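You operate a simulated robot arm through the tools that you are given. There is no shell and no other tool. Be economical: measure what you need, move in short steps, check, and stop when the job is done.

Carry out the task below with a simulated robot arm. There is one attempt and no reset: what you move stays moved.

Task
Put glass cleaner on the glass cloth and rub the greasy mark off the window.
Fine: lay the cloth under the pump, one press; cloth back; knock nothing over. What is to be rubbed or washed off counts as gone when no trace of it is left.

It is judged by the outcome, as a careful person would: the job done as asked, and still so three seconds after it is handed in. It fails if anything else is knocked over, pushed out of place, dropped, spilled or broken. Flat cloth is picked up by pressing the open fingertips on it (5 to 10 N) and closing them slowly along it; thin cloth reads only 2 to 8 mm in the jaws.

Robot
A 7-joint arm with a fingered hand on a trunk, on a base that drives. Base frame: it is fixed to the floor where the robot stands at the start and does not move with it; the origin is under the middle of the robot, x ahead of it, y to its left, z up; the surface under the hand at the start is at about z = 860. Readings come in mm, degrees, newtons and seconds.
Its first joint turns from -166.0 to 166.0 degrees. Places, roughly: greasy mark [900, -100, 1100]; pump head [700, -700, 1000]; window sill [700, -700, 900]. Payload 3.7 kg.
The tool frame sits at the grasp point between the pads (the TCP): z along the fingers, y along the line on which they close. The tips reach 25 mm beyond it. Largest opening 88 mm; the body of the gripper starts 29 mm behind the TCP. The gripper is a hand of 5 fingers: y runs from the thumb to the fingers, the wrist lies at [-13, -106, -174] in the tool frame, and closing takes about 1.5 s.
Orientation is that of the tool frame in the base frame, as [roll, pitch, yaw] about the fixed x, y, z axes, in that order (R = Rz(yaw) Ry(pitch) Rx(roll)). With the fingers straight down and the wrist toward the robot, the tool's x, y and z point along [0, 1, 0], [1, 0, 0] and [0, 0, -1] of the base frame.

Tools
- The arm moves only by the tool apply_moves. Its argument "increments" is a list of rows, each a list of 3 entries, a list of its own where there are three numbers: the finger opening in mm, from 0 to 88, then the shift along the tool's x, y, z in mm, then the turn, a rotation vector about the tool's x, y, z in degrees. In form: [[gripper, [tx, ty, tz], [rx, ry, rz]], ...]. A call has 1 to 20 rows; each row is the pose to reach, as a shift and turn from the pose commanded when the call began, along the tool's axes at that moment. A row lasts 0.2 s, in which the tool goes at most 50 mm and 8.6 degrees; a call with a longer step from one row to the next is refused whole, and so is a gripper value outside its range. Where a pose cannot be reached the arm comes as near as it can. A force on the tool above 60 N (or 10 N above the force at the start of the call, whichever is more), or a blocked arm, ends the call early, and 0.2 s more pass. The fingers move at their own pace (about 108 mm/s each) and stop on an object; they squeeze with about 27 N. The grip force told is the motor's: it shows also when the fingers shut on nothing. Time passes only in rows, and 0.2 s behind the last, so rows that repeat a pose let the fingers close. The reply holds the time, the measured pose of the TCP, the force on the tool along the base axes, the opening and the grip force, in the units named above and with some noise, with the torque about the TCP (base axes, N m) and any sound that the robot's microphone picked up.
- Cameras (640 x 400 px; columns grow to the right, rows downward): "scene" is now at [170.7, 163.7, 1305.6]; the picture's right is [-0.65, -0.76, 0.00], its down [-0.33, 0.28, -0.90] and it looks along [0.69, -0.58, -0.44] (base axes); focal length 214 px, centre (320, 200). "wrist" rides on the gripper at [59, -79, -105] in the tool frame; the picture's right is [-0.73, 0.32, -0.61], its down [-0.62, -0.68, 0.38] and it looks along [-0.29, 0.66, 0.70] (tool axes); focal length 234 px, centre (320, 200). There is no depth. A picture from a camera that has moved, and an enlarged one, comes with that camera's place and axes in the base frame and with its lens.
- snapshot(camera): a new picture of that camera. No time passes.
- steer(legs): drives the robot by 1 to 6 legs, each [ahead, left, turn to the left] in mm, mm and degrees, along the robot's own axes; the way and the turn of a leg run together, so that a leg with both is an arc; at most 1500 mm and 180 degrees a leg. The arm and the cameras ride along, it lands a little off, and it stops where it bumps. It gives what a move gives.
- grasp_type(shape): the hand has 5 fingers and takes this shape, open, in about a second: jaw (thumb against the fingers, like two jaws); tri (thumb and two fingers); tip (a fingertip pinch); poke (one finger out to press); point (the index stretched); flat (the hand flat); cup (the hand cupped); fist (a fist). The gripper value then closes the fingers along that shape, each until it touches; the sizes above hold for jaw. It gives what a move gives, with no picture.
- turn_head(pan, tilt): turns the head with the scene camera to pan (to the left, within 120 degrees either way) and tilt (down, from -29 to 69), counted from straight ahead of the robot. It gives what a move gives.
- inspect(camera, box): a new picture of the part [left, top, right, bottom] of that camera's present view, enlarged. No time passes.
- sign_off(): hands the job in; it is judged then, once.

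Work in short steps. Places have to be worked out from the pictures, the camera data and where the tool is seen: move nearer, look again, correct. Check each grasp and each placing, and mend what went wrong. You have 120 turns and 90 pictures in all, those below and enlarged ones among them. Open the gripper and draw the arm clear of the work before you hand the job in, unless the task says otherwise; then end with one line.

The tools are called after "Request:" as a command line: name --argument value ..., lists and objects as JSON in quotes. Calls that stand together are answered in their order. apply_moves: Moves the arm, as the interface text tells. Its arguments: {"type":"object","properties":{"increments":{"type":"array"}},"required":["increments"]} The other tools are called the same way: grasp_type (shape) gives the hand a shape; steer (legs) drives the base; turn_head (pan, tilt) turns the head that bears the scene camera; snapshot (camera) takes a picture; inspect (camera, box) takes an enlarged picture of a part of a camera's view; sign_off () hands the job in.

At the start:

```text
time_s: 0.0
tcp_pos: [650.7, 28.3, 1314.9]
tool_rot: [-180.0, 0.0, 90.1]
ft_force: [-0.2, -0.7, 0.1]
ft_torque: [0.03, 0.04, 0.01]
gripper_width: 87.7
grip_force: 0.1
shape: jaw
robot x, y, heading: [3.4, 3.1, -0.1]
head pan, tilt: [-40.2, 25.8]
```

scene: 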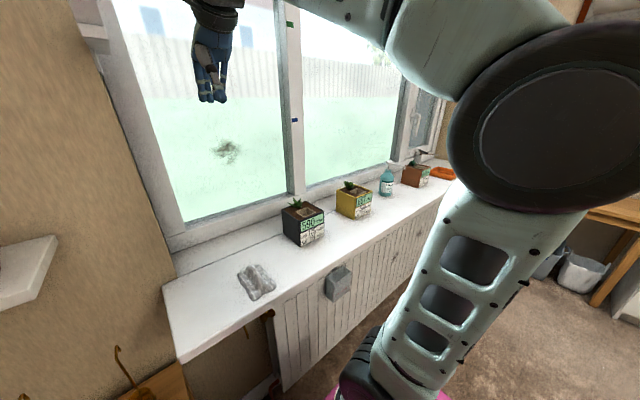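
wrist: 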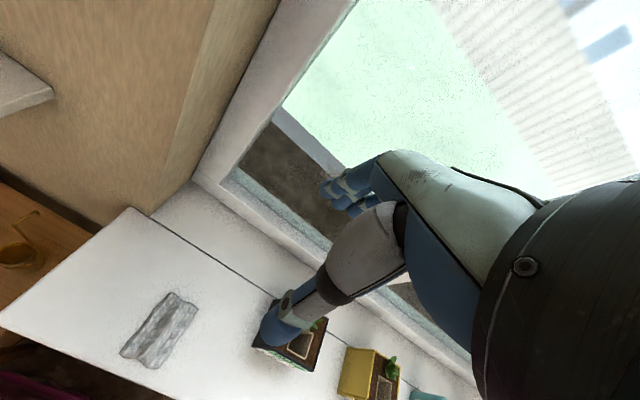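

I start by looking closely at the bottle and the cloth, since the first pictures only give rough places: cloth near (600, 20), bottle near (695, -710).

Request:
inspect --camera "scene" --box '[340, 130, 480, 220]'

Request:
inspect --camera "scene" --box '[160, 100, 360, 320]'

```text
4.44 times, centred on (410, 175) of scene
camera zoom: at [170.7, 163.7, 1305.6], right [-0.65, -0.76, 0.0], down [-0.33, 0.28, -0.9], along [0.69, -0.58, -0.44], focal length 953 px, centre (-80, 311)
```

zoom: 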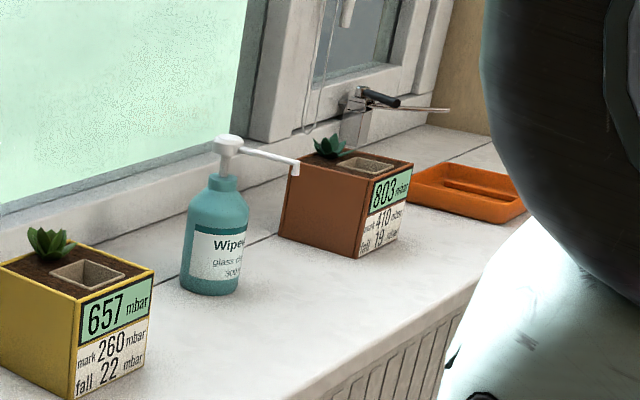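

```text
1.82 times, centred on (260, 210) of scene
camera zoom: at [170.7, 163.7, 1305.6], right [-0.65, -0.76, 0.0], down [-0.33, 0.28, -0.9], along [0.69, -0.58, -0.44], focal length 390 px, centre (429, 182)
```

zoom: 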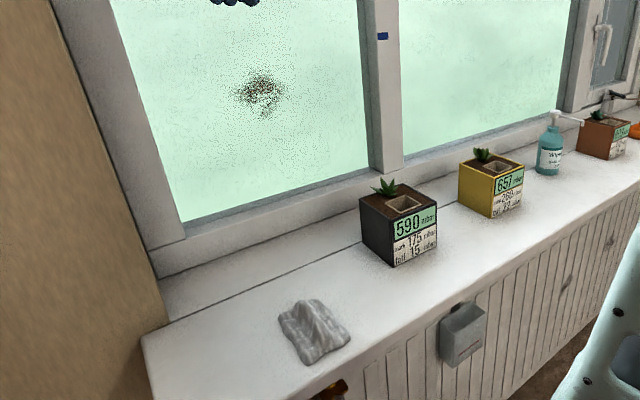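

The bottle's nozzle points outward over the sill, and the cloth lies clear of the pots. I lower the hand over the cloth to about 130 mm above the sill and look from there.

Request:
apply_moves --increments '[[88, [-2, -10, 45], [0, 0, 0]], [88, [-4, -20, 90], [0, 0, 0]], [88, [-6, -30, 135], [0, 0, 0]], [88, [-6, -40, 180], [0, 0, 0]], [88, [-6, -50, 225], [0, 0, 0]], [88, [-6, -50, 270], [0, 0, 0]], [88, [-6, -50, 310], [0, 0, 0]], [88, [-6, -50, 310], [0, 0, 0]]]'

Request:
snapshot --camera "scene"

Request:
snapshot --camera "wrist"

```text
time_s: 1.8
tcp_pos: [602.2, 23.3, 1004.0]
tool_rot: [-180.0, -0.1, 90.0]
ft_force: [1.2, -0.2, -0.3]
ft_torque: [0.03, 0.0, -0.03]
gripper_width: 87.5
grip_force: 0.1
shape: jaw
robot x, y, heading: [4.7, 1.7, 0.1]
head pan, tilt: [-40.2, 25.8]
```

```text
85 pictures are left
camera scene: at [170.7, 163.7, 1305.6], right [-0.65, -0.76, 0.0], down [-0.33, 0.28, -0.9], along [0.69, -0.58, -0.44], focal length 214 px, centre (320, 200)
```

scene: 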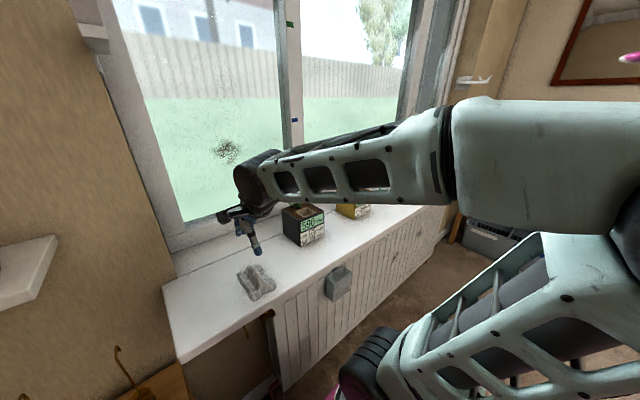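

```text
84 pictures are left
camera wrist: at [524.6, 83.4, 1108.6], right [0.32, -0.73, 0.61], down [-0.68, -0.62, -0.38], along [0.66, -0.29, -0.7], focal length 234 px, centre (320, 200)
```

wrist: 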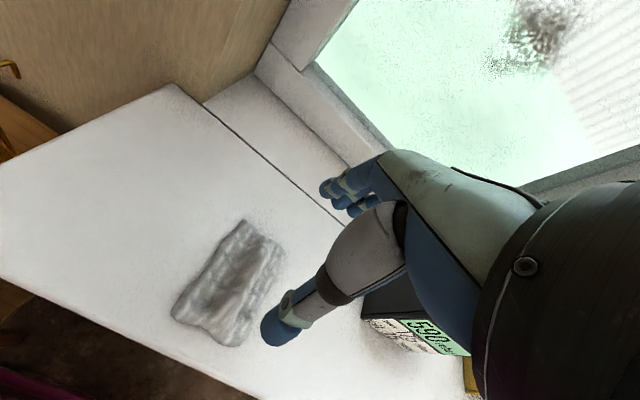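

The cloth spans about x 548–655, y 0–60, centre (600, 28). I narrow the fingers to 60 mm and lower toward it in small steps until I feel contact.

Request:
apply_moves --increments '[[60, [5, -1, 40], [0, 0, 0]], [60, [5, -1, 80], [0, 0, 0]], [60, [5, -1, 104], [0, 0, 0]], [60, [5, -1, 108], [0, 0, 0]], [60, [5, -1, 108], [0, 0, 0]]]'

Request:
snapshot --camera "wrist"

```text
time_s: 2.6
tcp_pos: [604.1, 30.8, 923.4]
tool_rot: [178.3, -0.4, 90.0]
ft_force: [-10.6, -0.2, 36.8]
ft_torque: [-0.14, 1.42, -0.06]
gripper_width: 57.6
grip_force: 18.3
shape: jaw
robot x, y, heading: [-0.6, 0.3, -0.0]
head pan, tilt: [-40.2, 25.8]
stopped in row 3: the force on the tool passed its limit at 102 N (the readings are from after the stop); the commanded pose is now the measured one
```

```text
83 pictures are left
camera wrist: at [524.0, 89.4, 1026.0], right [0.31, -0.73, 0.61], down [-0.67, -0.62, -0.41], along [0.68, -0.28, -0.68], focal length 234 px, centre (320, 200)
```

wrist: 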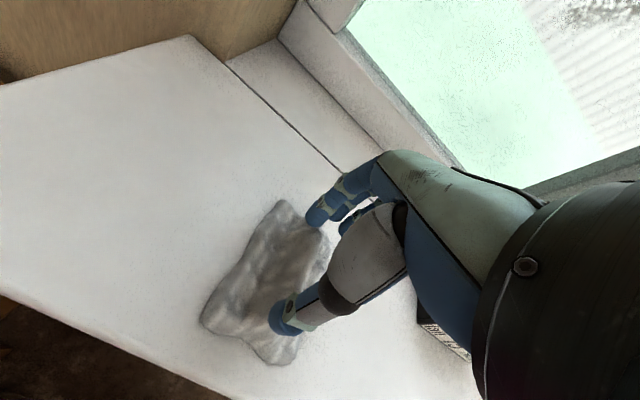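

Contact came earlier than expected: the sill top is near z ≈ 897, so the cloth's centre works out to about (588, 36). I back off a little, shift over the centre, and read the force.

Request:
apply_moves --increments '[[60, [0, 0, -12], [0, 0, 0]], [60, [5, -14, -12], [1.7, 0, 0]], [60, [5, -14, -12], [1.7, 0, 0]]]'

Request:
inspect --camera "wrist" --box '[160, 150, 400, 380]'

```text
time_s: 3.4
tcp_pos: [591.9, 35.0, 931.6]
tool_rot: [-179.7, -0.3, 90.0]
ft_force: [0.9, 0.2, -0.5]
ft_torque: [0.01, -0.02, 0.0]
gripper_width: 11.2
grip_force: 26.9
shape: jaw
robot x, y, heading: [-1.8, -1.6, 0.0]
head pan, tilt: [-40.2, 25.8]
```

```text
1.74 times, centred on (280, 265) of wrist
camera zoom: at [514.5, 93.8, 1036.6], right [0.33, -0.73, 0.6], down [-0.68, -0.62, -0.38], along [0.65, -0.29, -0.7], focal length 407 px, centre (390, 87)
```

zoom: 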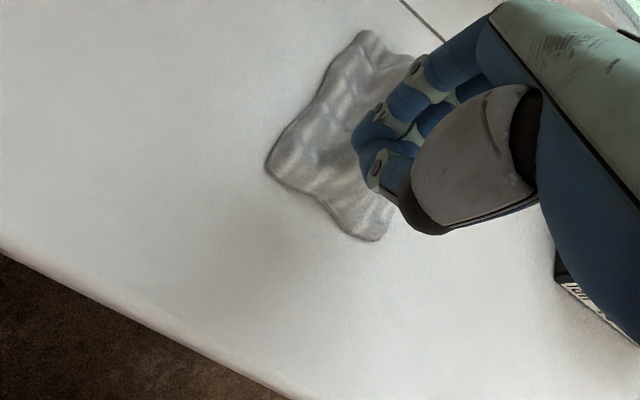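

The fingers have closed to 11 mm on something, perhaps the cloth. I lift a little without changing the grip to see whether the cloth comes along.

Request:
apply_moves --increments '[[5, [0, 0, -10], [0, 0, 0]], [5, [0, 0, -25], [0, 0, 0]], [5, [0, 0, -40], [0, 0, 0]], [5, [0, 0, -40], [0, 0, 0]]]'

Request:
snapshot --camera "wrist"

```text
time_s: 4.4
tcp_pos: [592.8, 36.1, 972.3]
tool_rot: [-179.7, -0.3, 90.0]
ft_force: [-1.4, -0.7, -0.7]
ft_torque: [0.0, 0.04, -0.03]
gripper_width: 5.1
grip_force: 0.0
shape: jaw
robot x, y, heading: [-1.1, -0.1, -0.0]
head pan, tilt: [-40.2, 25.8]
```

```text
81 pictures are left
camera wrist: at [514.7, 93.1, 1077.6], right [0.33, -0.73, 0.6], down [-0.68, -0.62, -0.38], along [0.65, -0.29, -0.7], focal length 234 px, centre (320, 200)
```

wrist: 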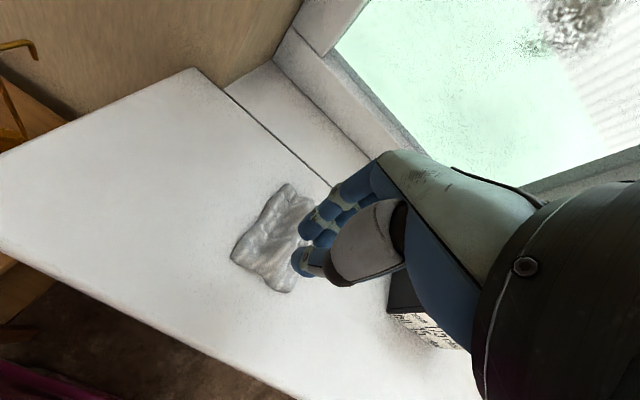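

The cloth was not held. I check its place with the scene camera before trying again.

Request:
inspect --camera "scene" --box '[180, 180, 340, 330]'

```text
2.67 times, centred on (260, 255) of scene
camera zoom: at [170.7, 163.7, 1305.6], right [-0.65, -0.76, 0.0], down [-0.33, 0.28, -0.9], along [0.69, -0.58, -0.44], focal length 572 px, centre (480, 53)
```

zoom: 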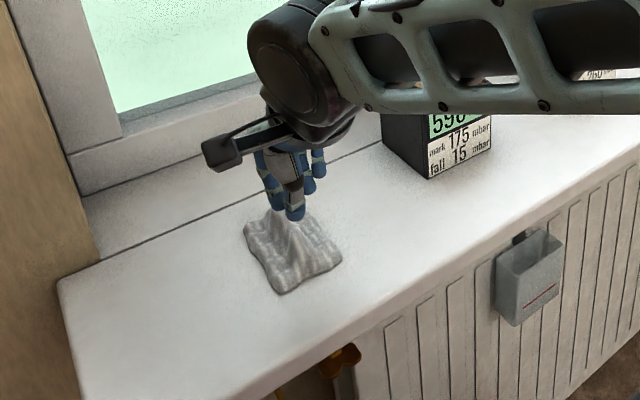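

The cloth has a peak that lines up with the fingertips, so it may be partly held. I close fully and raise more to find out.

Request:
apply_moves --increments '[[0, [0, 0, 0], [0, 0, 0]], [0, [0, 0, 0], [0, 0, 0]], [0, [0, 0, -20], [0, 0, 0]], [0, [0, 0, -60], [0, 0, 0]], [0, [0, 0, -60], [0, 0, 0]]]'

Request:
inspect --camera "scene" --box '[180, 180, 340, 330]'

```text
time_s: 5.6
tcp_pos: [589.2, 35.3, 1030.4]
tool_rot: [-179.6, -0.3, 90.1]
ft_force: [0.6, -0.1, 0.3]
ft_torque: [-0.01, -0.01, -0.01]
gripper_width: 0.0
grip_force: 27.1
shape: jaw
robot x, y, heading: [1.6, -2.3, 0.0]
head pan, tilt: [-40.2, 25.8]
```

```text
2.67 times, centred on (260, 255) of scene
camera zoom: at [170.7, 163.7, 1305.6], right [-0.65, -0.76, 0.0], down [-0.33, 0.28, -0.9], along [0.69, -0.58, -0.44], focal length 572 px, centre (480, 53)
```

zoom: 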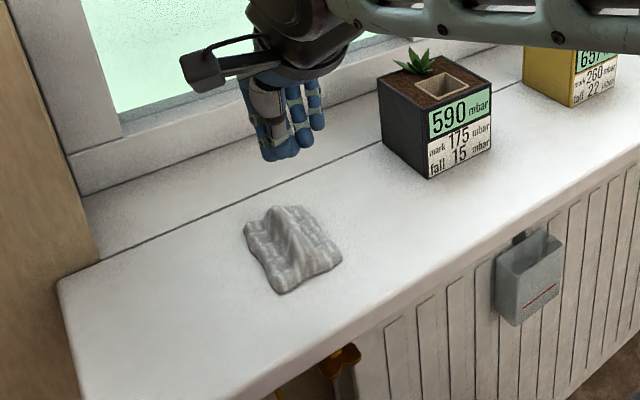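

Not held; the cloth now spans x 562–668, y 6–65 with its centre near (613, 37). I open to 50 mm, go over the centre and stop just above it.

Request:
apply_moves --increments '[[50, [1, 10, 20], [0, 0, 0]], [50, [2, 24, 50], [0, 0, 0]], [50, [2, 24, 90], [0, 0, 0]], [50, [2, 24, 95], [0, 0, 0]], [50, [2, 24, 98], [0, 0, 0]], [50, [2, 24, 98], [0, 0, 0]]]'

Request:
inspect --camera "scene" --box '[180, 180, 340, 330]'

```text
time_s: 7.0
tcp_pos: [614.6, 37.8, 934.5]
tool_rot: [-179.6, -0.3, 90.0]
ft_force: [-0.4, 0.4, 0.0]
ft_torque: [0.02, 0.02, 0.0]
gripper_width: 49.6
grip_force: 0.2
shape: jaw
robot x, y, heading: [-0.1, 1.9, -0.2]
head pan, tilt: [-40.2, 25.8]
```

```text
2.67 times, centred on (260, 255) of scene
camera zoom: at [170.7, 163.7, 1305.6], right [-0.65, -0.76, 0.0], down [-0.33, 0.28, -0.9], along [0.69, -0.58, -0.44], focal length 572 px, centre (480, 53)
```

zoom: 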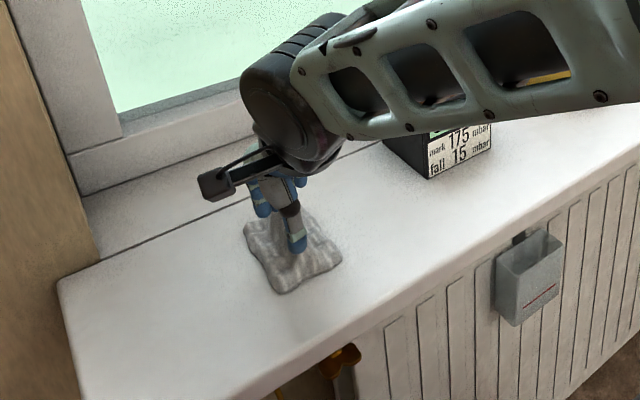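

The fingers stand over the middle of the cloth. I step down 4 mm at a time and watch the force.

Request:
apply_moves --increments '[[50, [0, 0, 2], [0, 0, 0]], [50, [0, 0, 4], [0, 0, 0]], [50, [0, 0, 6], [0, 0, 0]], [50, [0, 0, 6], [0, 0, 0]]]'

```text
time_s: 8.0
tcp_pos: [614.5, 38.1, 929.0]
tool_rot: [-179.7, -0.4, 90.0]
ft_force: [0.6, -0.3, 9.4]
ft_torque: [-0.09, -0.3, -0.02]
gripper_width: 50.1
grip_force: 0.1
shape: jaw
robot x, y, heading: [-0.6, 0.5, -0.4]
head pan, tilt: [-40.2, 25.8]
```

Force is 9.4 N, within the wanted band. I close slowly along the cloth, part way first.

Request:
apply_moves --increments '[[47, [0, 0, 6], [0, 0, 0]], [44, [0, 0, 6], [0, 0, 0]], [41, [0, 0, 6], [0, 0, 0]], [38, [0, 0, 6], [0, 0, 0]], [35, [0, 0, 6], [0, 0, 0]], [32, [0, 0, 6], [0, 0, 0]]]'

```text
time_s: 9.4
tcp_pos: [617.0, 38.1, 924.0]
tool_rot: [-179.9, -0.4, 90.1]
ft_force: [11.0, -2.2, 40.0]
ft_torque: [-0.56, -1.37, 0.06]
gripper_width: 37.2
grip_force: 0.2
shape: jaw
robot x, y, heading: [-1.9, -3.5, 0.1]
head pan, tilt: [-40.2, 25.8]
```

I pushed 6 mm further by mistake (shifts count from the current command). I back up those 6 mm and check the force.

Request:
apply_moves --increments '[[37, [0, 0, -6], [0, 0, 0]], [37, [0, 0, -6], [0, 0, 0]], [37, [0, 0, -6], [0, 0, 0]]]'

```text
time_s: 10.2
tcp_pos: [614.4, 37.5, 927.0]
tool_rot: [-179.6, -0.3, 90.1]
ft_force: [5.4, 0.0, 19.9]
ft_torque: [-0.18, -0.71, 0.07]
gripper_width: 40.5
grip_force: 0.1
shape: jaw
robot x, y, heading: [-0.5, -1.6, 0.1]
head pan, tilt: [-40.2, 25.8]
```

Force is now about 20 N because the tips reach lower as they close. I rise another 2.5 mm and carry on closing slowly.

Request:
apply_moves --increments '[[37, [0, 0, -2], [0, 0, 0]], [34, [0, 0, -2.5], [0, 0, 0]], [31, [0, 0, -3], [0, 0, 0]], [28, [0, 0, -3], [0, 0, 0]], [28, [0, 0, -3], [0, 0, 0]]]'

```text
time_s: 11.4
tcp_pos: [614.2, 36.2, 931.1]
tool_rot: [-179.6, -0.2, 90.1]
ft_force: [-0.8, -0.6, 0.4]
ft_torque: [-0.01, 0.02, -0.03]
gripper_width: 28.4
grip_force: 0.0
shape: jaw
robot x, y, heading: [-1.1, 0.1, -0.2]
head pan, tilt: [-40.2, 25.8]
```

Contact is gone; I lower 2.5 mm and read the force again.

Request:
apply_moves --increments '[[28, [0, 0, 1.5], [0, 0, 0]], [28, [0, 0, 2.5], [0, 0, 0]], [28, [0, 0, 2.5], [0, 0, 0]]]'

Request:
snapshot --camera "wrist"

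```text
time_s: 12.2
tcp_pos: [613.7, 37.3, 930.2]
tool_rot: [-179.7, -0.2, 90.0]
ft_force: [0.6, -1.6, 4.3]
ft_torque: [-0.09, -0.1, -0.04]
gripper_width: 28.5
grip_force: 0.1
shape: jaw
robot x, y, heading: [2.9, -4.2, 0.1]
head pan, tilt: [-40.2, 25.8]
```

```text
77 pictures are left
camera wrist: at [537.8, 95.7, 1034.6], right [0.33, -0.73, 0.6], down [-0.68, -0.62, -0.38], along [0.65, -0.29, -0.7], focal length 234 px, centre (320, 200)
```

wrist: 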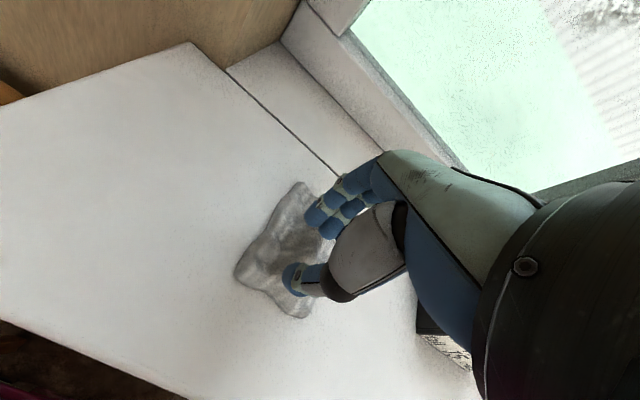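

The fingers sit on the cloth at 4.3 N. I add a bit of pressure and close slowly from 28 mm.

Request:
apply_moves --increments '[[28, [0, 0, 1], [0, 0, 0]], [26, [0, 0, 1], [0, 0, 0]], [24, [0, 0, 1], [0, 0, 0]], [22, [0, 0, 1], [0, 0, 0]], [20, [0, 0, 1], [0, 0, 0]], [18, [0, 0, 1], [0, 0, 0]], [16, [0, 0, 1], [0, 0, 0]], [14, [0, 0, 1], [0, 0, 0]]]'

```text
time_s: 14.0
tcp_pos: [616.0, 37.7, 928.8]
tool_rot: [-179.8, -0.3, 90.0]
ft_force: [4.3, 0.7, 10.2]
ft_torque: [-0.11, -0.24, 0.02]
gripper_width: 15.4
grip_force: 0.0
shape: jaw
robot x, y, heading: [-0.9, 3.1, -0.1]
head pan, tilt: [-40.2, 25.8]
```

Force is 10 N at 15 mm. I hold height and close the rest of the way slowly.

Request:
apply_moves --increments '[[12, [0, 0, -0.5], [0, 0, 0]], [10, [0, 0, -0.5], [0, 0, 0]], [8, [0, 0, -0.5], [0, 0, 0]], [6, [0, 0, -0.5], [0, 0, 0]], [4, [0, 0, -0.5], [0, 0, 0]], [2, [0, 0, -0.5], [0, 0, 0]], [0, [0, 0, -0.5], [0, 0, 0]], [0, [0, 0, -0.5], [0, 0, 0]], [0, [0, 0, -0.5], [0, 0, 0]], [0, [0, 0, -0.5], [0, 0, 0]]]'

Request:
inspect --camera "scene" --box '[180, 180, 340, 330]'

```text
time_s: 16.2
tcp_pos: [615.3, 37.0, 929.2]
tool_rot: [-179.6, -0.4, 89.9]
ft_force: [0.1, -0.7, 0.8]
ft_torque: [0.01, -0.01, -0.02]
gripper_width: 0.0
grip_force: 27.6
shape: jaw
robot x, y, heading: [4.0, 1.2, 0.1]
head pan, tilt: [-40.2, 25.8]
```

```text
2.67 times, centred on (260, 255) of scene
camera zoom: at [170.7, 163.7, 1305.6], right [-0.65, -0.76, 0.0], down [-0.33, 0.28, -0.9], along [0.69, -0.58, -0.44], focal length 572 px, centre (480, 53)
```

zoom: 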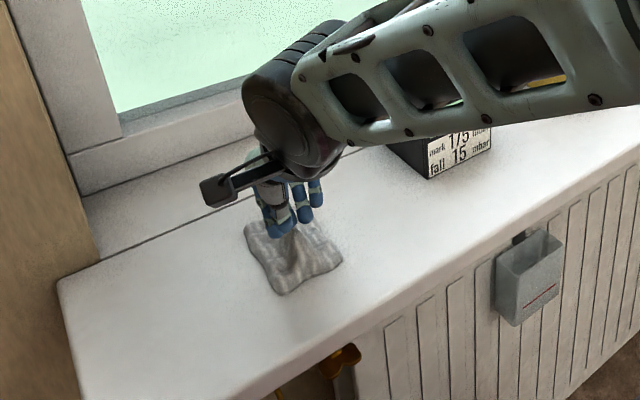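

The jaws read 0 mm: it slipped as contact was lost at the end of closing. I rise, reopen to 26 mm, and press down again; this time I will feed down slightly while closing.

Request:
apply_moves --increments '[[0, [0, 0, -6], [0, 0, 0]], [26, [0, 0, -6], [0, 0, 0]], [26, [0, 0, -6], [0, 0, 0]], [26, [0, 0, -2], [0, 0, 0]], [26, [0, 0, 0], [0, 0, 0]], [26, [0, 0, 0], [0, 0, 0]]]'

```text
time_s: 17.6
tcp_pos: [614.7, 37.9, 928.5]
tool_rot: [-179.9, -0.2, 90.0]
ft_force: [1.7, -0.8, 5.3]
ft_torque: [-0.08, -0.15, -0.01]
gripper_width: 26.2
grip_force: 0.0
shape: jaw
robot x, y, heading: [0.0, -3.0, -0.1]
head pan, tilt: [-40.2, 25.8]
```

Request:
apply_moves --increments '[[24, [0, 0, 0.5], [0, 0, 0]], [22, [0, 0, 0.5], [0, 0, 0]], [20, [0, 0, 0.5], [0, 0, 0]], [18, [0, 0, 0.5], [0, 0, 0]], [16, [0, 0, 0.5], [0, 0, 0]], [14, [0, 0, 0.7], [0, 0, 0]], [12, [0, 0, 0.9], [0, 0, 0]], [10, [0, 0, 1.1], [0, 0, 0]]]'

```text
time_s: 19.4
tcp_pos: [614.8, 37.6, 927.2]
tool_rot: [-179.7, -0.3, 90.0]
ft_force: [6.4, -0.9, 16.3]
ft_torque: [-0.12, -0.27, 0.05]
gripper_width: 12.0
grip_force: 0.1
shape: jaw
robot x, y, heading: [-2.2, 1.1, -0.1]
head pan, tilt: [-40.2, 25.8]
```

Force is 16 N at 12 mm. I ease up by under 1 mm and close the last stretch.

Request:
apply_moves --increments '[[10, [0, 0, -0.8], [0, 0, 0]], [9, [0, 0, -0.8], [0, 0, 0]], [8, [0, 0, -0.7], [0, 0, 0]], [7, [0, 0, -0.6], [0, 0, 0]], [6, [0, 0, -0.4], [0, 0, 0]], [5, [0, 0, -0.2], [0, 0, 0]]]'

```text
time_s: 20.8
tcp_pos: [614.4, 37.9, 928.2]
tool_rot: [-179.6, -0.4, 90.0]
ft_force: [2.7, 0.0, 8.1]
ft_torque: [-0.09, -0.16, 0.0]
gripper_width: 6.0
grip_force: 0.1
shape: jaw
robot x, y, heading: [-1.2, 2.3, -0.0]
head pan, tilt: [-40.2, 25.8]
```

Request:
apply_moves --increments '[[4, [0, 0, 0], [0, 0, 0]], [3, [0, 0, 0.2], [0, 0, 0]], [2, [0, 0, 0.3], [0, 0, 0]], [1, [0, 0, 0.4], [0, 0, 0]], [0, [0, 0, 0.4], [0, 0, 0]], [0, [0, 0, 0.4], [0, 0, 0]], [0, [0, 0, 0.4], [0, 0, 0]]]'

Request:
inspect --camera "scene" --box '[180, 180, 340, 330]'

```text
time_s: 22.4
tcp_pos: [613.9, 38.0, 927.0]
tool_rot: [-179.6, -0.4, 90.0]
ft_force: [-1.0, -0.2, 2.7]
ft_torque: [-0.01, 0.0, 0.02]
gripper_width: 0.0
grip_force: 26.9
shape: jaw
robot x, y, heading: [1.2, 2.3, -0.0]
head pan, tilt: [-40.2, 25.8]
```

```text
2.67 times, centred on (260, 255) of scene
camera zoom: at [170.6, 163.7, 1305.6], right [-0.65, -0.76, 0.0], down [-0.33, 0.28, -0.9], along [0.69, -0.58, -0.44], focal length 572 px, centre (480, 53)
```

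zoom: 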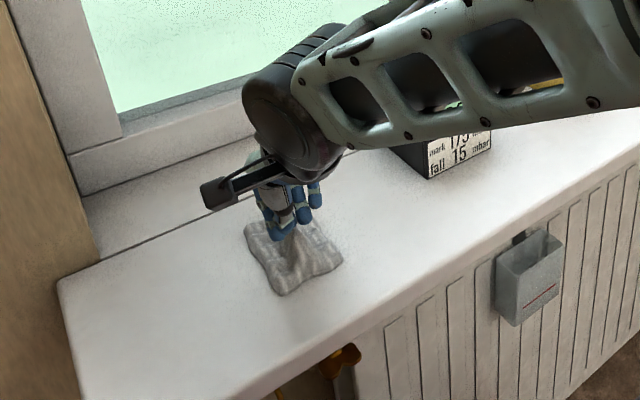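

Still 0 mm, so not held. The cloth's ridge runs along x, so pinching across it (along y) should work better; I rise and turn the hand 90° about the vertical, opening to 50 mm.

Request:
apply_moves --increments '[[0, [0, 0, -30], [0, 0, 0]], [20, [0, 0, -60], [0, 0, 0]], [50, [0, 0, -60], [0, 0, 8]], [50, [0, 0, -60], [0, 0, 16]], [50, [0, 0, -60], [0, 0, 24]], [50, [0, 0, -60], [0, 0, 32]], [50, [0, 0, -60], [0, 0, 40]], [50, [0, 0, -60], [0, 0, 48]], [50, [0, 0, -60], [0, 0, 56]], [50, [0, 0, -60], [0, 0, 64]], [50, [0, 0, -60], [0, 0, 72]], [50, [0, 0, -60], [0, 0, 80]], [50, [0, 0, -60], [0, 0, 88]], [50, [0, 0, -60], [0, 0, 88]]]'

Request:
snapshot --camera "wrist"

Request:
inspect --camera "scene" --box '[180, 180, 340, 330]'

```text
time_s: 25.4
tcp_pos: [617.4, 33.9, 984.6]
tool_rot: [-178.5, 1.0, 1.8]
ft_force: [0.3, -0.1, -0.3]
ft_torque: [0.01, -0.02, 0.0]
gripper_width: 49.8
grip_force: 0.1
shape: jaw
robot x, y, heading: [1.6, 1.5, 0.1]
head pan, tilt: [-40.2, 25.8]
```

```text
74 pictures are left
camera wrist: at [676.0, 111.2, 1090.0], right [-0.7, -0.36, 0.61], down [-0.65, 0.67, -0.35], along [-0.28, -0.65, -0.71], focal length 234 px, centre (320, 200)
```

wrist: 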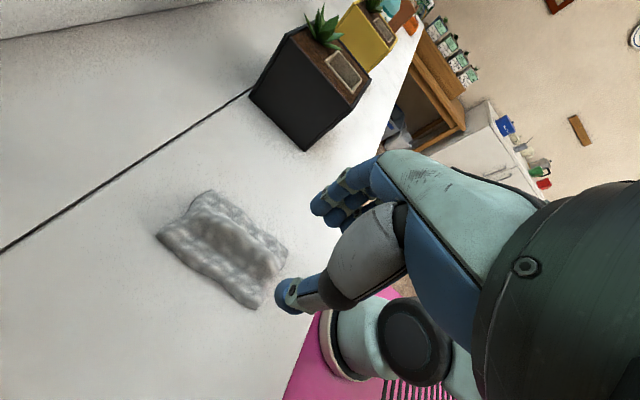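

```text
2.67 times, centred on (260, 255) of scene
camera zoom: at [190.6, 206.5, 1303.6], right [-0.18, -0.98, 0.0], down [-0.45, 0.08, -0.89], along [0.88, -0.16, -0.45], focal length 572 px, centre (480, 53)
```

zoom: 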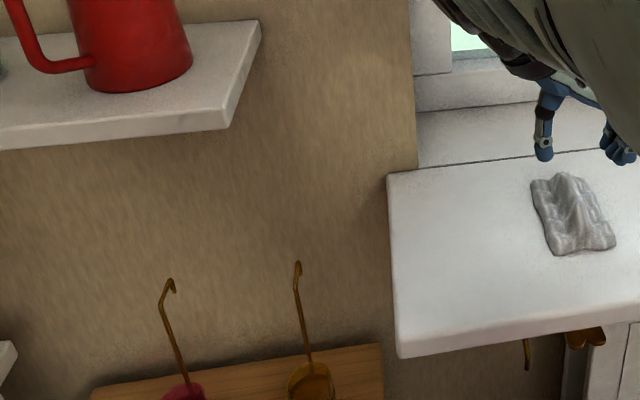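

The cloth is about x 562–667, y 4–64, with the ridge at y≈32 along x, and the hand straddles it. I lower at 44 mm opening to just above contact.

Request:
apply_moves --increments '[[44, [-3, 0, 25], [0, 0, 0]], [44, [-3, 0, 45], [0, 0, 0]], [44, [-3, 0, 50], [0, 0, 0]], [44, [-3, 0, 54], [0, 0, 0]], [44, [-3, 0, 56], [0, 0, 0]], [44, [-3, 0, 56], [0, 0, 0]]]'

Request:
snapshot --camera "wrist"

```text
time_s: 26.8
tcp_pos: [611.8, 36.8, 930.7]
tool_rot: [-179.7, 0.4, 2.0]
ft_force: [-0.4, 0.0, 0.3]
ft_torque: [-0.03, -0.02, -0.02]
gripper_width: 44.2
grip_force: 0.1
shape: jaw
robot x, y, heading: [1.6, 1.6, 0.0]
head pan, tilt: [-40.2, 25.8]
```

```text
72 pictures are left
camera wrist: at [668.8, 117.8, 1036.4], right [-0.71, -0.35, 0.61], down [-0.65, 0.66, -0.38], along [-0.27, -0.66, -0.7], focal length 234 px, centre (320, 200)
```

wrist: 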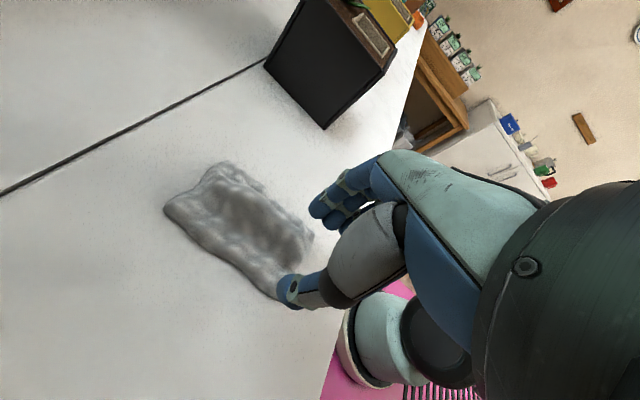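

The two cameras together suggest the sill is really near z≈868, so earlier contacts may have been on the tall fold rather than on the flat. I continue down slowly, now straddling the fold, watching force.

Request:
apply_moves --increments '[[50, [0, 0, 1], [0, 0, 0]], [50, [0, 0, 2], [0, 0, 0]], [50, [0, 0, 3], [0, 0, 0]], [50, [0, 0, 4], [0, 0, 0]], [50, [0, 0, 5], [0, 0, 0]]]'

```text
time_s: 28.0
tcp_pos: [611.0, 38.0, 926.5]
tool_rot: [-179.6, 0.5, 2.1]
ft_force: [0.2, -0.3, 0.1]
ft_torque: [-0.02, 0.02, -0.01]
gripper_width: 49.5
grip_force: 0.0
shape: jaw
robot x, y, heading: [1.1, -2.4, -0.3]
head pan, tilt: [-40.2, 25.8]
```

No contact at 926 now, so the fold was what I felt before. I keep lowering gently.

Request:
apply_moves --increments '[[56, [0, 0, 2], [0, 0, 0]], [56, [0, 0, 4], [0, 0, 0]], [56, [0, 0, 6], [0, 0, 0]], [56, [0, 0, 8], [0, 0, 0]], [56, [0, 0, 10], [0, 0, 0]], [56, [0, 0, 10], [0, 0, 0]]]'

Request:
snapshot --camera "wrist"

Request:
inspect --camera "scene" --box '[240, 180, 400, 280]'

```text
time_s: 29.4
tcp_pos: [610.9, 38.7, 916.8]
tool_rot: [-179.8, 0.5, 2.1]
ft_force: [-0.5, 0.3, 0.2]
ft_torque: [0.02, 0.01, 0.03]
gripper_width: 55.7
grip_force: 0.0
shape: jaw
robot x, y, heading: [-1.7, -2.1, -0.2]
head pan, tilt: [-40.2, 25.8]
```

```text
71 pictures are left
camera wrist: at [668.8, 118.1, 1021.3], right [-0.71, -0.35, 0.61], down [-0.65, 0.66, -0.38], along [-0.27, -0.66, -0.7], focal length 234 px, centre (320, 200)
```

wrist: 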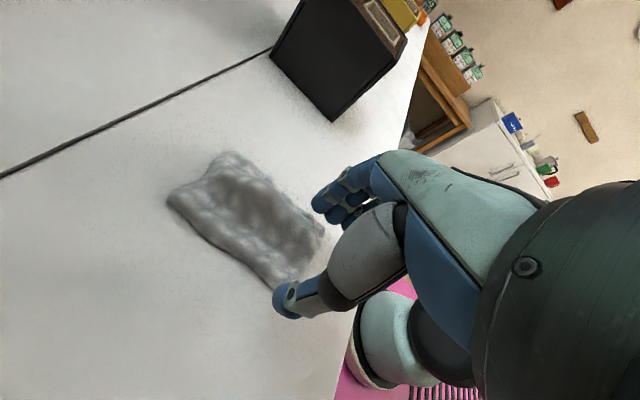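

```text
4.00 times, centred on (320, 230) of scene
camera zoom: at [170.7, 163.7, 1305.6], right [-0.65, -0.76, 0.0], down [-0.33, 0.28, -0.9], along [0.69, -0.58, -0.44], focal length 858 px, centre (320, 80)
```

zoom: 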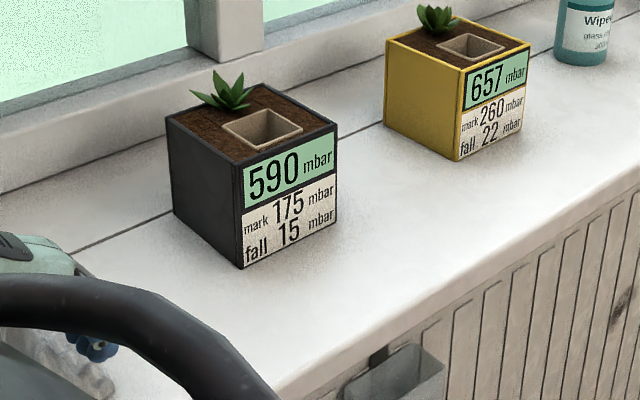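

With z≈868 both cameras agree: cloth x 588–697, y −5 to 58, centre (643, 27); it was originally centred near (600, 29). I rise, move over the true centre, and come down to z≈910.

Request:
apply_moves --increments '[[56, [0, 0, -25], [0, 0, 0]], [56, [16, 6, -40], [0, 0, 0]], [56, [32, 12, -40], [0, 0, 0]], [56, [32, 12, -20], [0, 0, 0]], [56, [32, 12, -10], [0, 0, 0]], [56, [32, 12, -10], [0, 0, 0]]]'

Request:
snapshot --camera "wrist"

```text
time_s: 30.8
tcp_pos: [642.6, 26.8, 924.6]
tool_rot: [-179.6, 0.4, 2.0]
ft_force: [0.2, 0.1, -0.4]
ft_torque: [0.02, 0.0, -0.02]
gripper_width: 55.8
grip_force: 0.1
shape: jaw
robot x, y, heading: [0.7, 3.6, 0.0]
head pan, tilt: [-40.2, 25.8]
```

```text
69 pictures are left
camera wrist: at [700.6, 107.9, 1029.9], right [-0.71, -0.35, 0.61], down [-0.65, 0.66, -0.38], along [-0.27, -0.66, -0.7], focal length 234 px, centre (320, 200)
```

wrist: 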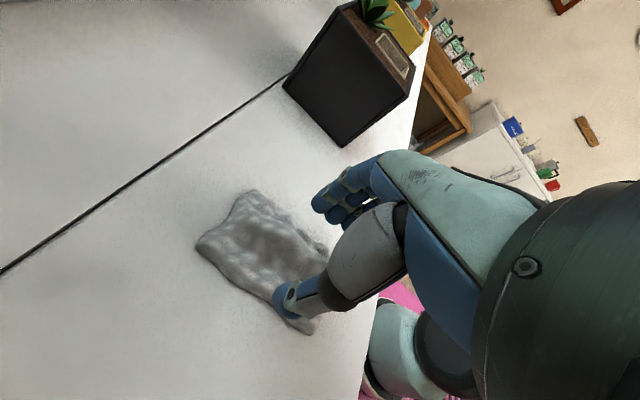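

The hand is now over the middle. I lower in fine steps toward contact.

Request:
apply_moves --increments '[[54, [0, 0, 6], [0, 0, 0]], [54, [0, 0, 12], [0, 0, 0]], [54, [0, 0, 15], [0, 0, 0]], [54, [0, 0, 18], [0, 0, 0]], [54, [0, 0, 20], [0, 0, 0]], [54, [0, 0, 20], [0, 0, 0]]]'

```text
time_s: 32.2
tcp_pos: [643.8, 26.3, 906.5]
tool_rot: [-179.8, 0.3, 2.1]
ft_force: [0.7, 0.2, -0.3]
ft_torque: [0.01, 0.0, -0.01]
gripper_width: 54.3
grip_force: 0.0
shape: jaw
robot x, y, heading: [-2.9, -1.8, -0.1]
head pan, tilt: [-40.2, 25.8]
```

Request:
apply_moves --increments '[[54, [0, 0, 3], [0, 0, 0]], [54, [0, 0, 5], [0, 0, 0]], [54, [0, 0, 7], [0, 0, 0]], [54, [0, 0, 9], [0, 0, 0]], [54, [0, 0, 9], [0, 0, 0]]]'

```text
time_s: 33.4
tcp_pos: [644.2, 26.3, 896.3]
tool_rot: [-179.8, 0.3, 2.0]
ft_force: [0.1, -1.1, 1.8]
ft_torque: [-0.04, 0.02, 0.0]
gripper_width: 54.1
grip_force: 0.0
shape: jaw
robot x, y, heading: [1.6, -0.7, 0.0]
head pan, tilt: [-40.2, 25.8]
```

Contact begins at z≈896, as expected. I add about 1 mm of pressure.

Request:
apply_moves --increments '[[54, [0, 0, 0.7], [0, 0, 0]], [54, [0, 0, 1.3], [0, 0, 0]], [54, [0, 0, 1.3], [0, 0, 0]]]'

```text
time_s: 34.2
tcp_pos: [644.3, 27.2, 896.2]
tool_rot: [-179.7, 0.4, 2.1]
ft_force: [0.2, -1.1, 3.3]
ft_torque: [-0.15, -0.03, -0.02]
gripper_width: 54.5
grip_force: 0.1
shape: jaw
robot x, y, heading: [-0.0, -2.3, -0.2]
head pan, tilt: [-40.2, 25.8]
```

Request:
apply_moves --increments '[[52, [0, 0, 1], [0, 0, 0]], [50, [0, 0, 1], [0, 0, 0]], [48, [0, 0, 1], [0, 0, 0]], [46, [0, 0, 1], [0, 0, 0]], [44, [0, 0, 1], [0, 0, 0]], [42, [0, 0, 1], [0, 0, 0]], [40, [0, 0, 1], [0, 0, 0]], [38, [0, 0, 1], [0, 0, 0]]]'

```text
time_s: 36.0
tcp_pos: [644.2, 26.9, 896.0]
tool_rot: [-179.7, 0.4, 2.0]
ft_force: [1.3, 4.7, 33.9]
ft_torque: [-0.21, -0.04, -0.1]
gripper_width: 46.1
grip_force: 27.0
shape: jaw
robot x, y, heading: [-0.5, -0.2, 0.2]
head pan, tilt: [-40.2, 25.8]
```

The tips swing lower while closing and force rose to 34 N. I rise stepwise while continuing to close.

Request:
apply_moves --increments '[[42, [0, 0, -2], [0, 0, 0]], [40, [0, 0, -3.5], [0, 0, 0]], [38, [0, 0, -4], [0, 0, 0]], [38, [0, 0, -4], [0, 0, 0]]]'

```text
time_s: 37.0
tcp_pos: [643.5, 26.7, 899.9]
tool_rot: [-179.7, 0.4, 2.0]
ft_force: [-0.2, -2.0, 3.7]
ft_torque: [0.03, 0.03, -0.03]
gripper_width: 38.1
grip_force: 0.0
shape: jaw
robot x, y, heading: [1.0, -0.1, -0.0]
head pan, tilt: [-40.2, 25.8]
```

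Now 3.7 N at 38 mm. I press slightly and close further in small steps.

Request:
apply_moves --increments '[[38, [0, 0, 0.7], [0, 0, 0]], [36, [0, 0, 0.7], [0, 0, 0]], [34, [0, 0, 0.7], [0, 0, 0]], [32, [0, 0, 0.5], [0, 0, 0]], [30, [0, 0, 0.3], [0, 0, 0]], [28, [0, 0, 0], [0, 0, 0]]]'

```text
time_s: 38.4
tcp_pos: [642.9, 27.1, 898.2]
tool_rot: [-179.5, 0.2, 1.9]
ft_force: [0.6, 0.3, 9.1]
ft_torque: [-0.12, -0.05, 0.08]
gripper_width: 29.2
grip_force: 26.9
shape: jaw
robot x, y, heading: [-3.3, -0.2, -0.0]
head pan, tilt: [-40.2, 25.8]
```

Force is 9 N and the fingers feel resistance, which is promising. I keep closing.

Request:
apply_moves --increments '[[26, [0, 0, -0.3], [0, 0, 0]], [24, [0, 0, -0.5], [0, 0, 0]], [22, [0, 0, -0.5], [0, 0, 0]], [20, [0, 0, -0.5], [0, 0, 0]], [18, [0, 0, -0.5], [0, 0, 0]], [16, [0, 0, -0.5], [0, 0, 0]]]'

```text
time_s: 39.8
tcp_pos: [644.7, 28.1, 899.1]
tool_rot: [-179.7, 0.3, 2.1]
ft_force: [-1.3, -1.1, 4.0]
ft_torque: [-0.08, 0.02, 0.04]
gripper_width: 24.0
grip_force: 27.2
shape: jaw
robot x, y, heading: [1.4, -0.6, 0.1]
head pan, tilt: [-40.2, 25.8]
```

The fingers are held at 24 mm while commanded to 16, so cloth is bunching between them. I look before going on.

Request:
inspect --camera "wrist" --box '[180, 150, 380, 370]'

Request:
apply_moves --increments '[[10, [0, 0, 0], [0, 0, 0]], [4, [0, 0, 0], [0, 0, 0]], [0, [0, 0, 0], [0, 0, 0]], [0, [0, 0, 0], [0, 0, 0]], [0, [0, 0, 0], [0, 0, 0]]]'

```text
1.82 times, centred on (280, 260) of wrist
camera zoom: at [701.6, 108.7, 1003.6], right [-0.71, -0.35, 0.61], down [-0.65, 0.66, -0.38], along [-0.27, -0.66, -0.7], focal length 426 px, centre (393, 91)
```

zoom: 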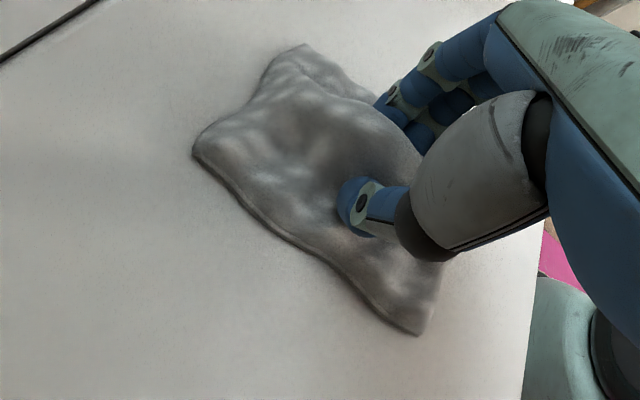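

```text
time_s: 41.0
tcp_pos: [643.7, 28.9, 900.0]
tool_rot: [-179.7, 0.4, 2.0]
ft_force: [-1.5, -0.5, 3.9]
ft_torque: [-0.09, 0.03, 0.03]
gripper_width: 24.2
grip_force: 26.8
shape: jaw
robot x, y, heading: [-1.7, 1.3, -0.1]
head pan, tilt: [-40.2, 25.8]
```

The jaws hold firm at 24 mm on the fold. I lift gently to test.

Request:
apply_moves --increments '[[0, [0, 0, -10], [0, 0, 0]], [0, [0, 0, -25], [0, 0, 0]], [0, [0, 0, -45], [0, 0, 0]], [0, [0, 0, -45], [0, 0, 0]]]'

Request:
snapshot --camera "wrist"

```text
time_s: 42.0
tcp_pos: [644.1, 28.0, 945.4]
tool_rot: [-179.7, 0.4, 2.1]
ft_force: [0.0, 0.1, -0.6]
ft_torque: [0.02, -0.02, 0.0]
gripper_width: 23.4
grip_force: 27.0
shape: jaw
robot x, y, heading: [-0.7, 3.2, 0.4]
head pan, tilt: [-40.2, 25.8]
```

```text
67 pictures are left
camera wrist: at [701.7, 109.0, 1050.4], right [-0.71, -0.35, 0.61], down [-0.65, 0.66, -0.38], along [-0.27, -0.66, -0.7], focal length 234 px, centre (320, 200)
```

wrist: 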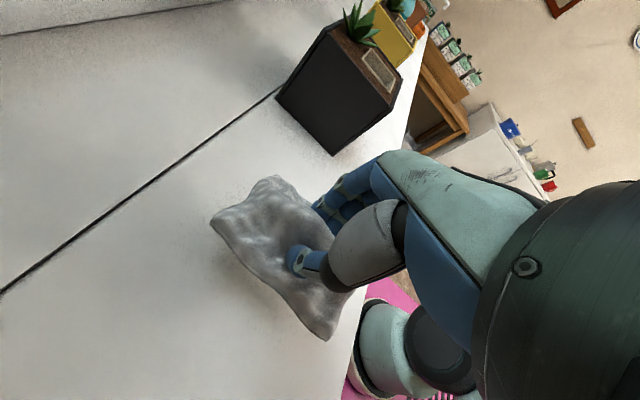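

The cloth is up and held. I raise the hand to z≈1120, draw it back from the sill, and then drive right toward the bottle.

Request:
apply_moves --increments '[[0, [0, 0, -40], [0, 0, 0]], [0, [0, 0, -80], [0, 0, 0]], [0, [-20, 0, -120], [0, 0, 0]], [0, [-50, 0, -150], [0, 0, 0]], [0, [-80, 0, -175], [0, 0, 0]], [0, [-100, 0, -175], [0, 0, 0]], [0, [-100, 0, -175], [0, 0, 0]]]'

Request:
steer --legs '[[0, -600, 0]]'

Request:
snapshot --camera "scene"

Request:
snapshot --camera "wrist"

```text
time_s: 43.8
tcp_pos: [557.6, -20.9, 1117.8]
tool_rot: [-177.9, 1.2, -4.9]
ft_force: [0.9, 0.9, 0.0]
ft_torque: [-0.03, -0.02, 0.0]
gripper_width: 23.7
grip_force: 27.4
shape: jaw
robot x, y, heading: [-0.8, 1.0, -0.1]
head pan, tilt: [-40.2, 25.8]
stopped in row 7: the arm was blocked; the commanded pose is now the measured one
```

```text
time_s: 47.2
tcp_pos: [561.7, -616.5, 1118.7]
tool_rot: [-178.0, 1.3, -4.3]
ft_force: [0.5, -0.2, -0.3]
ft_torque: [0.02, -0.03, -0.04]
gripper_width: 23.7
grip_force: 26.3
shape: jaw
robot x, y, heading: [3.7, -602.5, 0.6]
head pan, tilt: [-40.2, 25.8]
```

```text
66 pictures are left
camera scene: at [171.9, -436.3, 1305.6], right [-0.64, -0.77, 0.0], down [-0.33, 0.28, -0.9], along [0.69, -0.58, -0.44], focal length 214 px, centre (320, 200)
```

scene: 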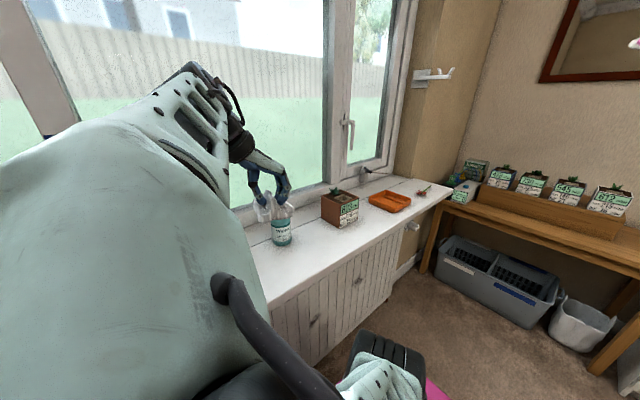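

```text
65 pictures are left
camera wrist: at [629.1, -545.8, 1224.2], right [-0.74, -0.29, 0.61], down [-0.58, 0.74, -0.34], along [-0.35, -0.61, -0.71], focal length 234 px, centre (320, 200)
```

wrist: 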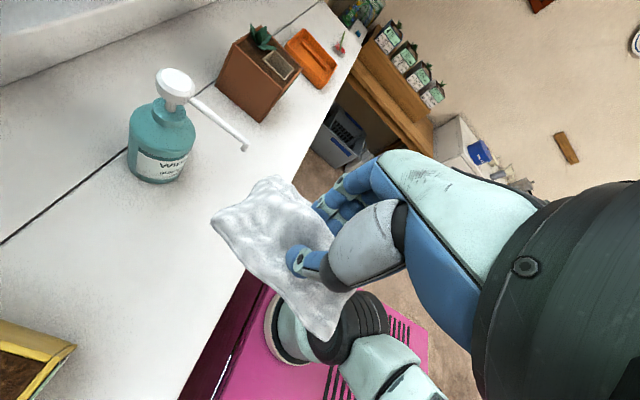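

Triangulating both views: pump top ≈ (711, −714, 1028), nozzle pointing toward me with its tip ≈ (632, −721, 1010). I'll approach from the front with tilted fingers so the hand stays clear of the nozzle; first I turn the hand back so the wrist is toward the robot.

Request:
apply_moves --increments '[[0, [0, 0, 0], [0, 0, -8]], [0, [0, 0, 0], [0, 0, -16]], [0, [0, 0, 0], [0, 0, -24]], [0, [0, 0, 0], [0, 0, -32]], [0, [0, 0, 0], [0, 0, -40]], [0, [0, 0, 0], [0, 0, -48]], [0, [0, 0, 0], [0, 0, -56]], [0, [0, 0, 0], [0, 0, -64]], [0, [0, 0, 0], [0, 0, -72]], [0, [0, 0, 0], [0, 0, -80]], [0, [0, 0, 0], [0, 0, -88]], [0, [0, 0, 0], [0, 0, -94]], [0, [0, 0, 0], [0, 0, -94]]]'

Request:
snapshot --camera "wrist"

```text
time_s: 48.0
tcp_pos: [567.0, -669.5, 1118.4]
tool_rot: [-177.5, 0.5, 8.2]
ft_force: [-0.3, 0.3, 0.1]
ft_torque: [0.0, -0.01, 0.01]
gripper_width: 23.5
grip_force: 27.2
shape: jaw
robot x, y, heading: [3.9, -599.5, 0.6]
head pan, tilt: [-40.2, 25.8]
stopped in row 4: the arm was blocked; the commanded pose is now the measured one
```

```text
64 pictures are left
camera wrist: at [615.7, -587.5, 1225.8], right [-0.67, -0.45, 0.6], down [-0.72, 0.6, -0.35], along [-0.2, -0.66, -0.72], focal length 234 px, centre (320, 200)
```

wrist: 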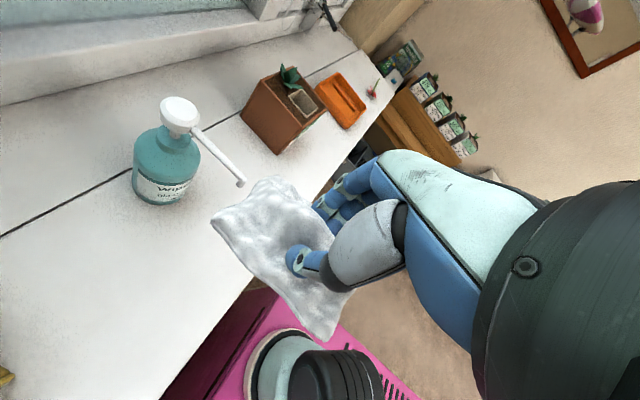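

The arm ran into a limit near this retracted pose. I move it outward and away from the bottle (toward the free gap, staying high) and then try the turn.

Request:
apply_moves --increments '[[0, [20, -25, -10], [0, 0, 0]], [0, [40, -55, -20], [0, 0, 0]], [0, [60, -85, -20], [0, 0, 0]], [0, [80, -100, -20], [0, 0, 0]], [0, [80, -100, -20], [0, 0, 0]]]'

Request:
apply_moves --increments '[[0, [0, 0, 0], [0, 0, -8]], [0, [0, 0, 0], [0, 0, -16]], [0, [0, 0, 0], [0, 0, -24]], [0, [0, 0, 0], [0, 0, -32]], [0, [0, 0, 0], [0, 0, -40]], [0, [0, 0, 0], [0, 0, -48]], [0, [0, 0, 0], [0, 0, -56]], [0, [0, 0, 0], [0, 0, -64]], [0, [0, 0, 0], [0, 0, -72]], [0, [0, 0, 0], [0, 0, -80]], [0, [0, 0, 0], [0, 0, -82]]]'

```text
time_s: 49.2
tcp_pos: [630.3, -558.6, 1142.3]
tool_rot: [-177.5, 0.4, 8.2]
ft_force: [-0.2, 0.2, 0.2]
ft_torque: [-0.02, 0.01, 0.02]
gripper_width: 23.5
grip_force: 26.8
shape: jaw
robot x, y, heading: [-0.7, -601.8, 0.5]
head pan, tilt: [-40.2, 25.8]
```

```text
time_s: 51.6
tcp_pos: [631.3, -559.2, 1142.1]
tool_rot: [-179.3, -2.4, 90.4]
ft_force: [0.0, -0.3, 0.1]
ft_torque: [-0.04, -0.01, 0.02]
gripper_width: 23.6
grip_force: 26.9
shape: jaw
robot x, y, heading: [1.9, -602.6, 0.6]
head pan, tilt: [-40.2, 25.8]
```

The hand is turned back. I back the base off 150 mm and shift 100 mm right so the arm isn't cramped for a low forward approach.

Request:
steer --legs '[[-150, -100, 0]]'

Request:
apply_moves --increments '[[0, [-10, 0, 0], [-8, 0, 0]], [0, [-20, 0, 20], [-16, 0, 0]], [0, [-40, 0, 50], [-24, 0, 0]], [0, [-60, 0, 90], [-32, 0, 0]], [0, [-60, 0, 120], [-32, 0, 0]], [0, [-60, 0, 120], [-32, 0, 0]]]'

Request:
snapshot --camera "scene"

Request:
snapshot --camera "wrist"

```text
time_s: 53.1
tcp_pos: [484.1, -661.2, 1141.0]
tool_rot: [-179.4, -2.5, 90.3]
ft_force: [0.4, 0.1, -0.6]
ft_torque: [0.05, 0.0, 0.01]
gripper_width: 23.4
grip_force: 27.3
shape: jaw
robot x, y, heading: [-141.2, -702.0, 0.7]
head pan, tilt: [-40.2, 25.8]
```

```text
time_s: 54.5
tcp_pos: [483.4, -716.2, 1016.6]
tool_rot: [148.7, -2.4, 90.3]
ft_force: [0.8, 0.4, 0.5]
ft_torque: [-0.02, 0.0, 0.03]
gripper_width: 23.2
grip_force: 26.8
shape: jaw
robot x, y, heading: [-145.4, -704.8, 0.6]
head pan, tilt: [-40.2, 25.8]
```

```text
63 pictures are left
camera scene: at [25.4, -537.8, 1305.6], right [-0.64, -0.77, 0.0], down [-0.34, 0.28, -0.9], along [0.69, -0.57, -0.44], focal length 214 px, centre (320, 200)
```

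scene: 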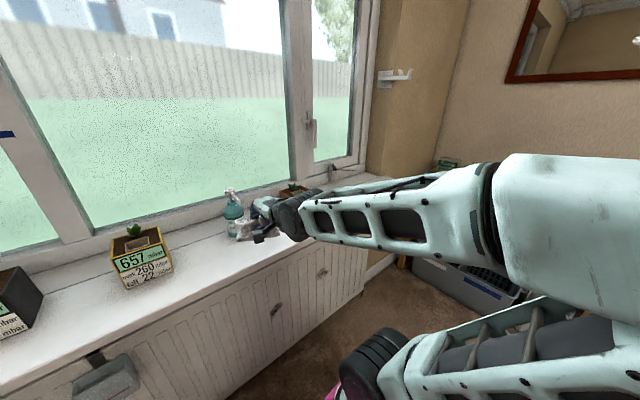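

```text
62 pictures are left
camera wrist: at [362.1, -659.9, 1067.8], right [-0.04, -0.75, 0.66], down [-0.38, -0.6, -0.71], along [0.92, -0.28, -0.26], focal length 234 px, centre (320, 200)
```

wrist: 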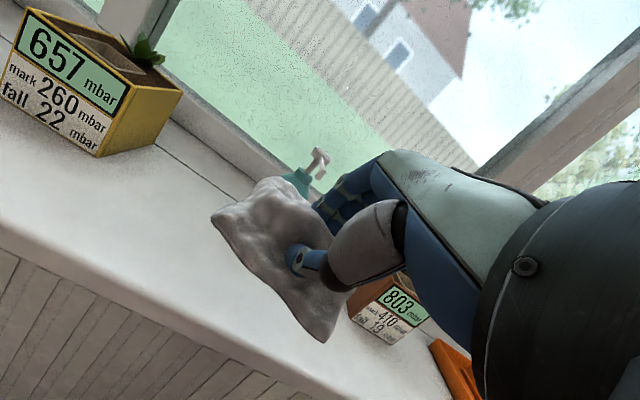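

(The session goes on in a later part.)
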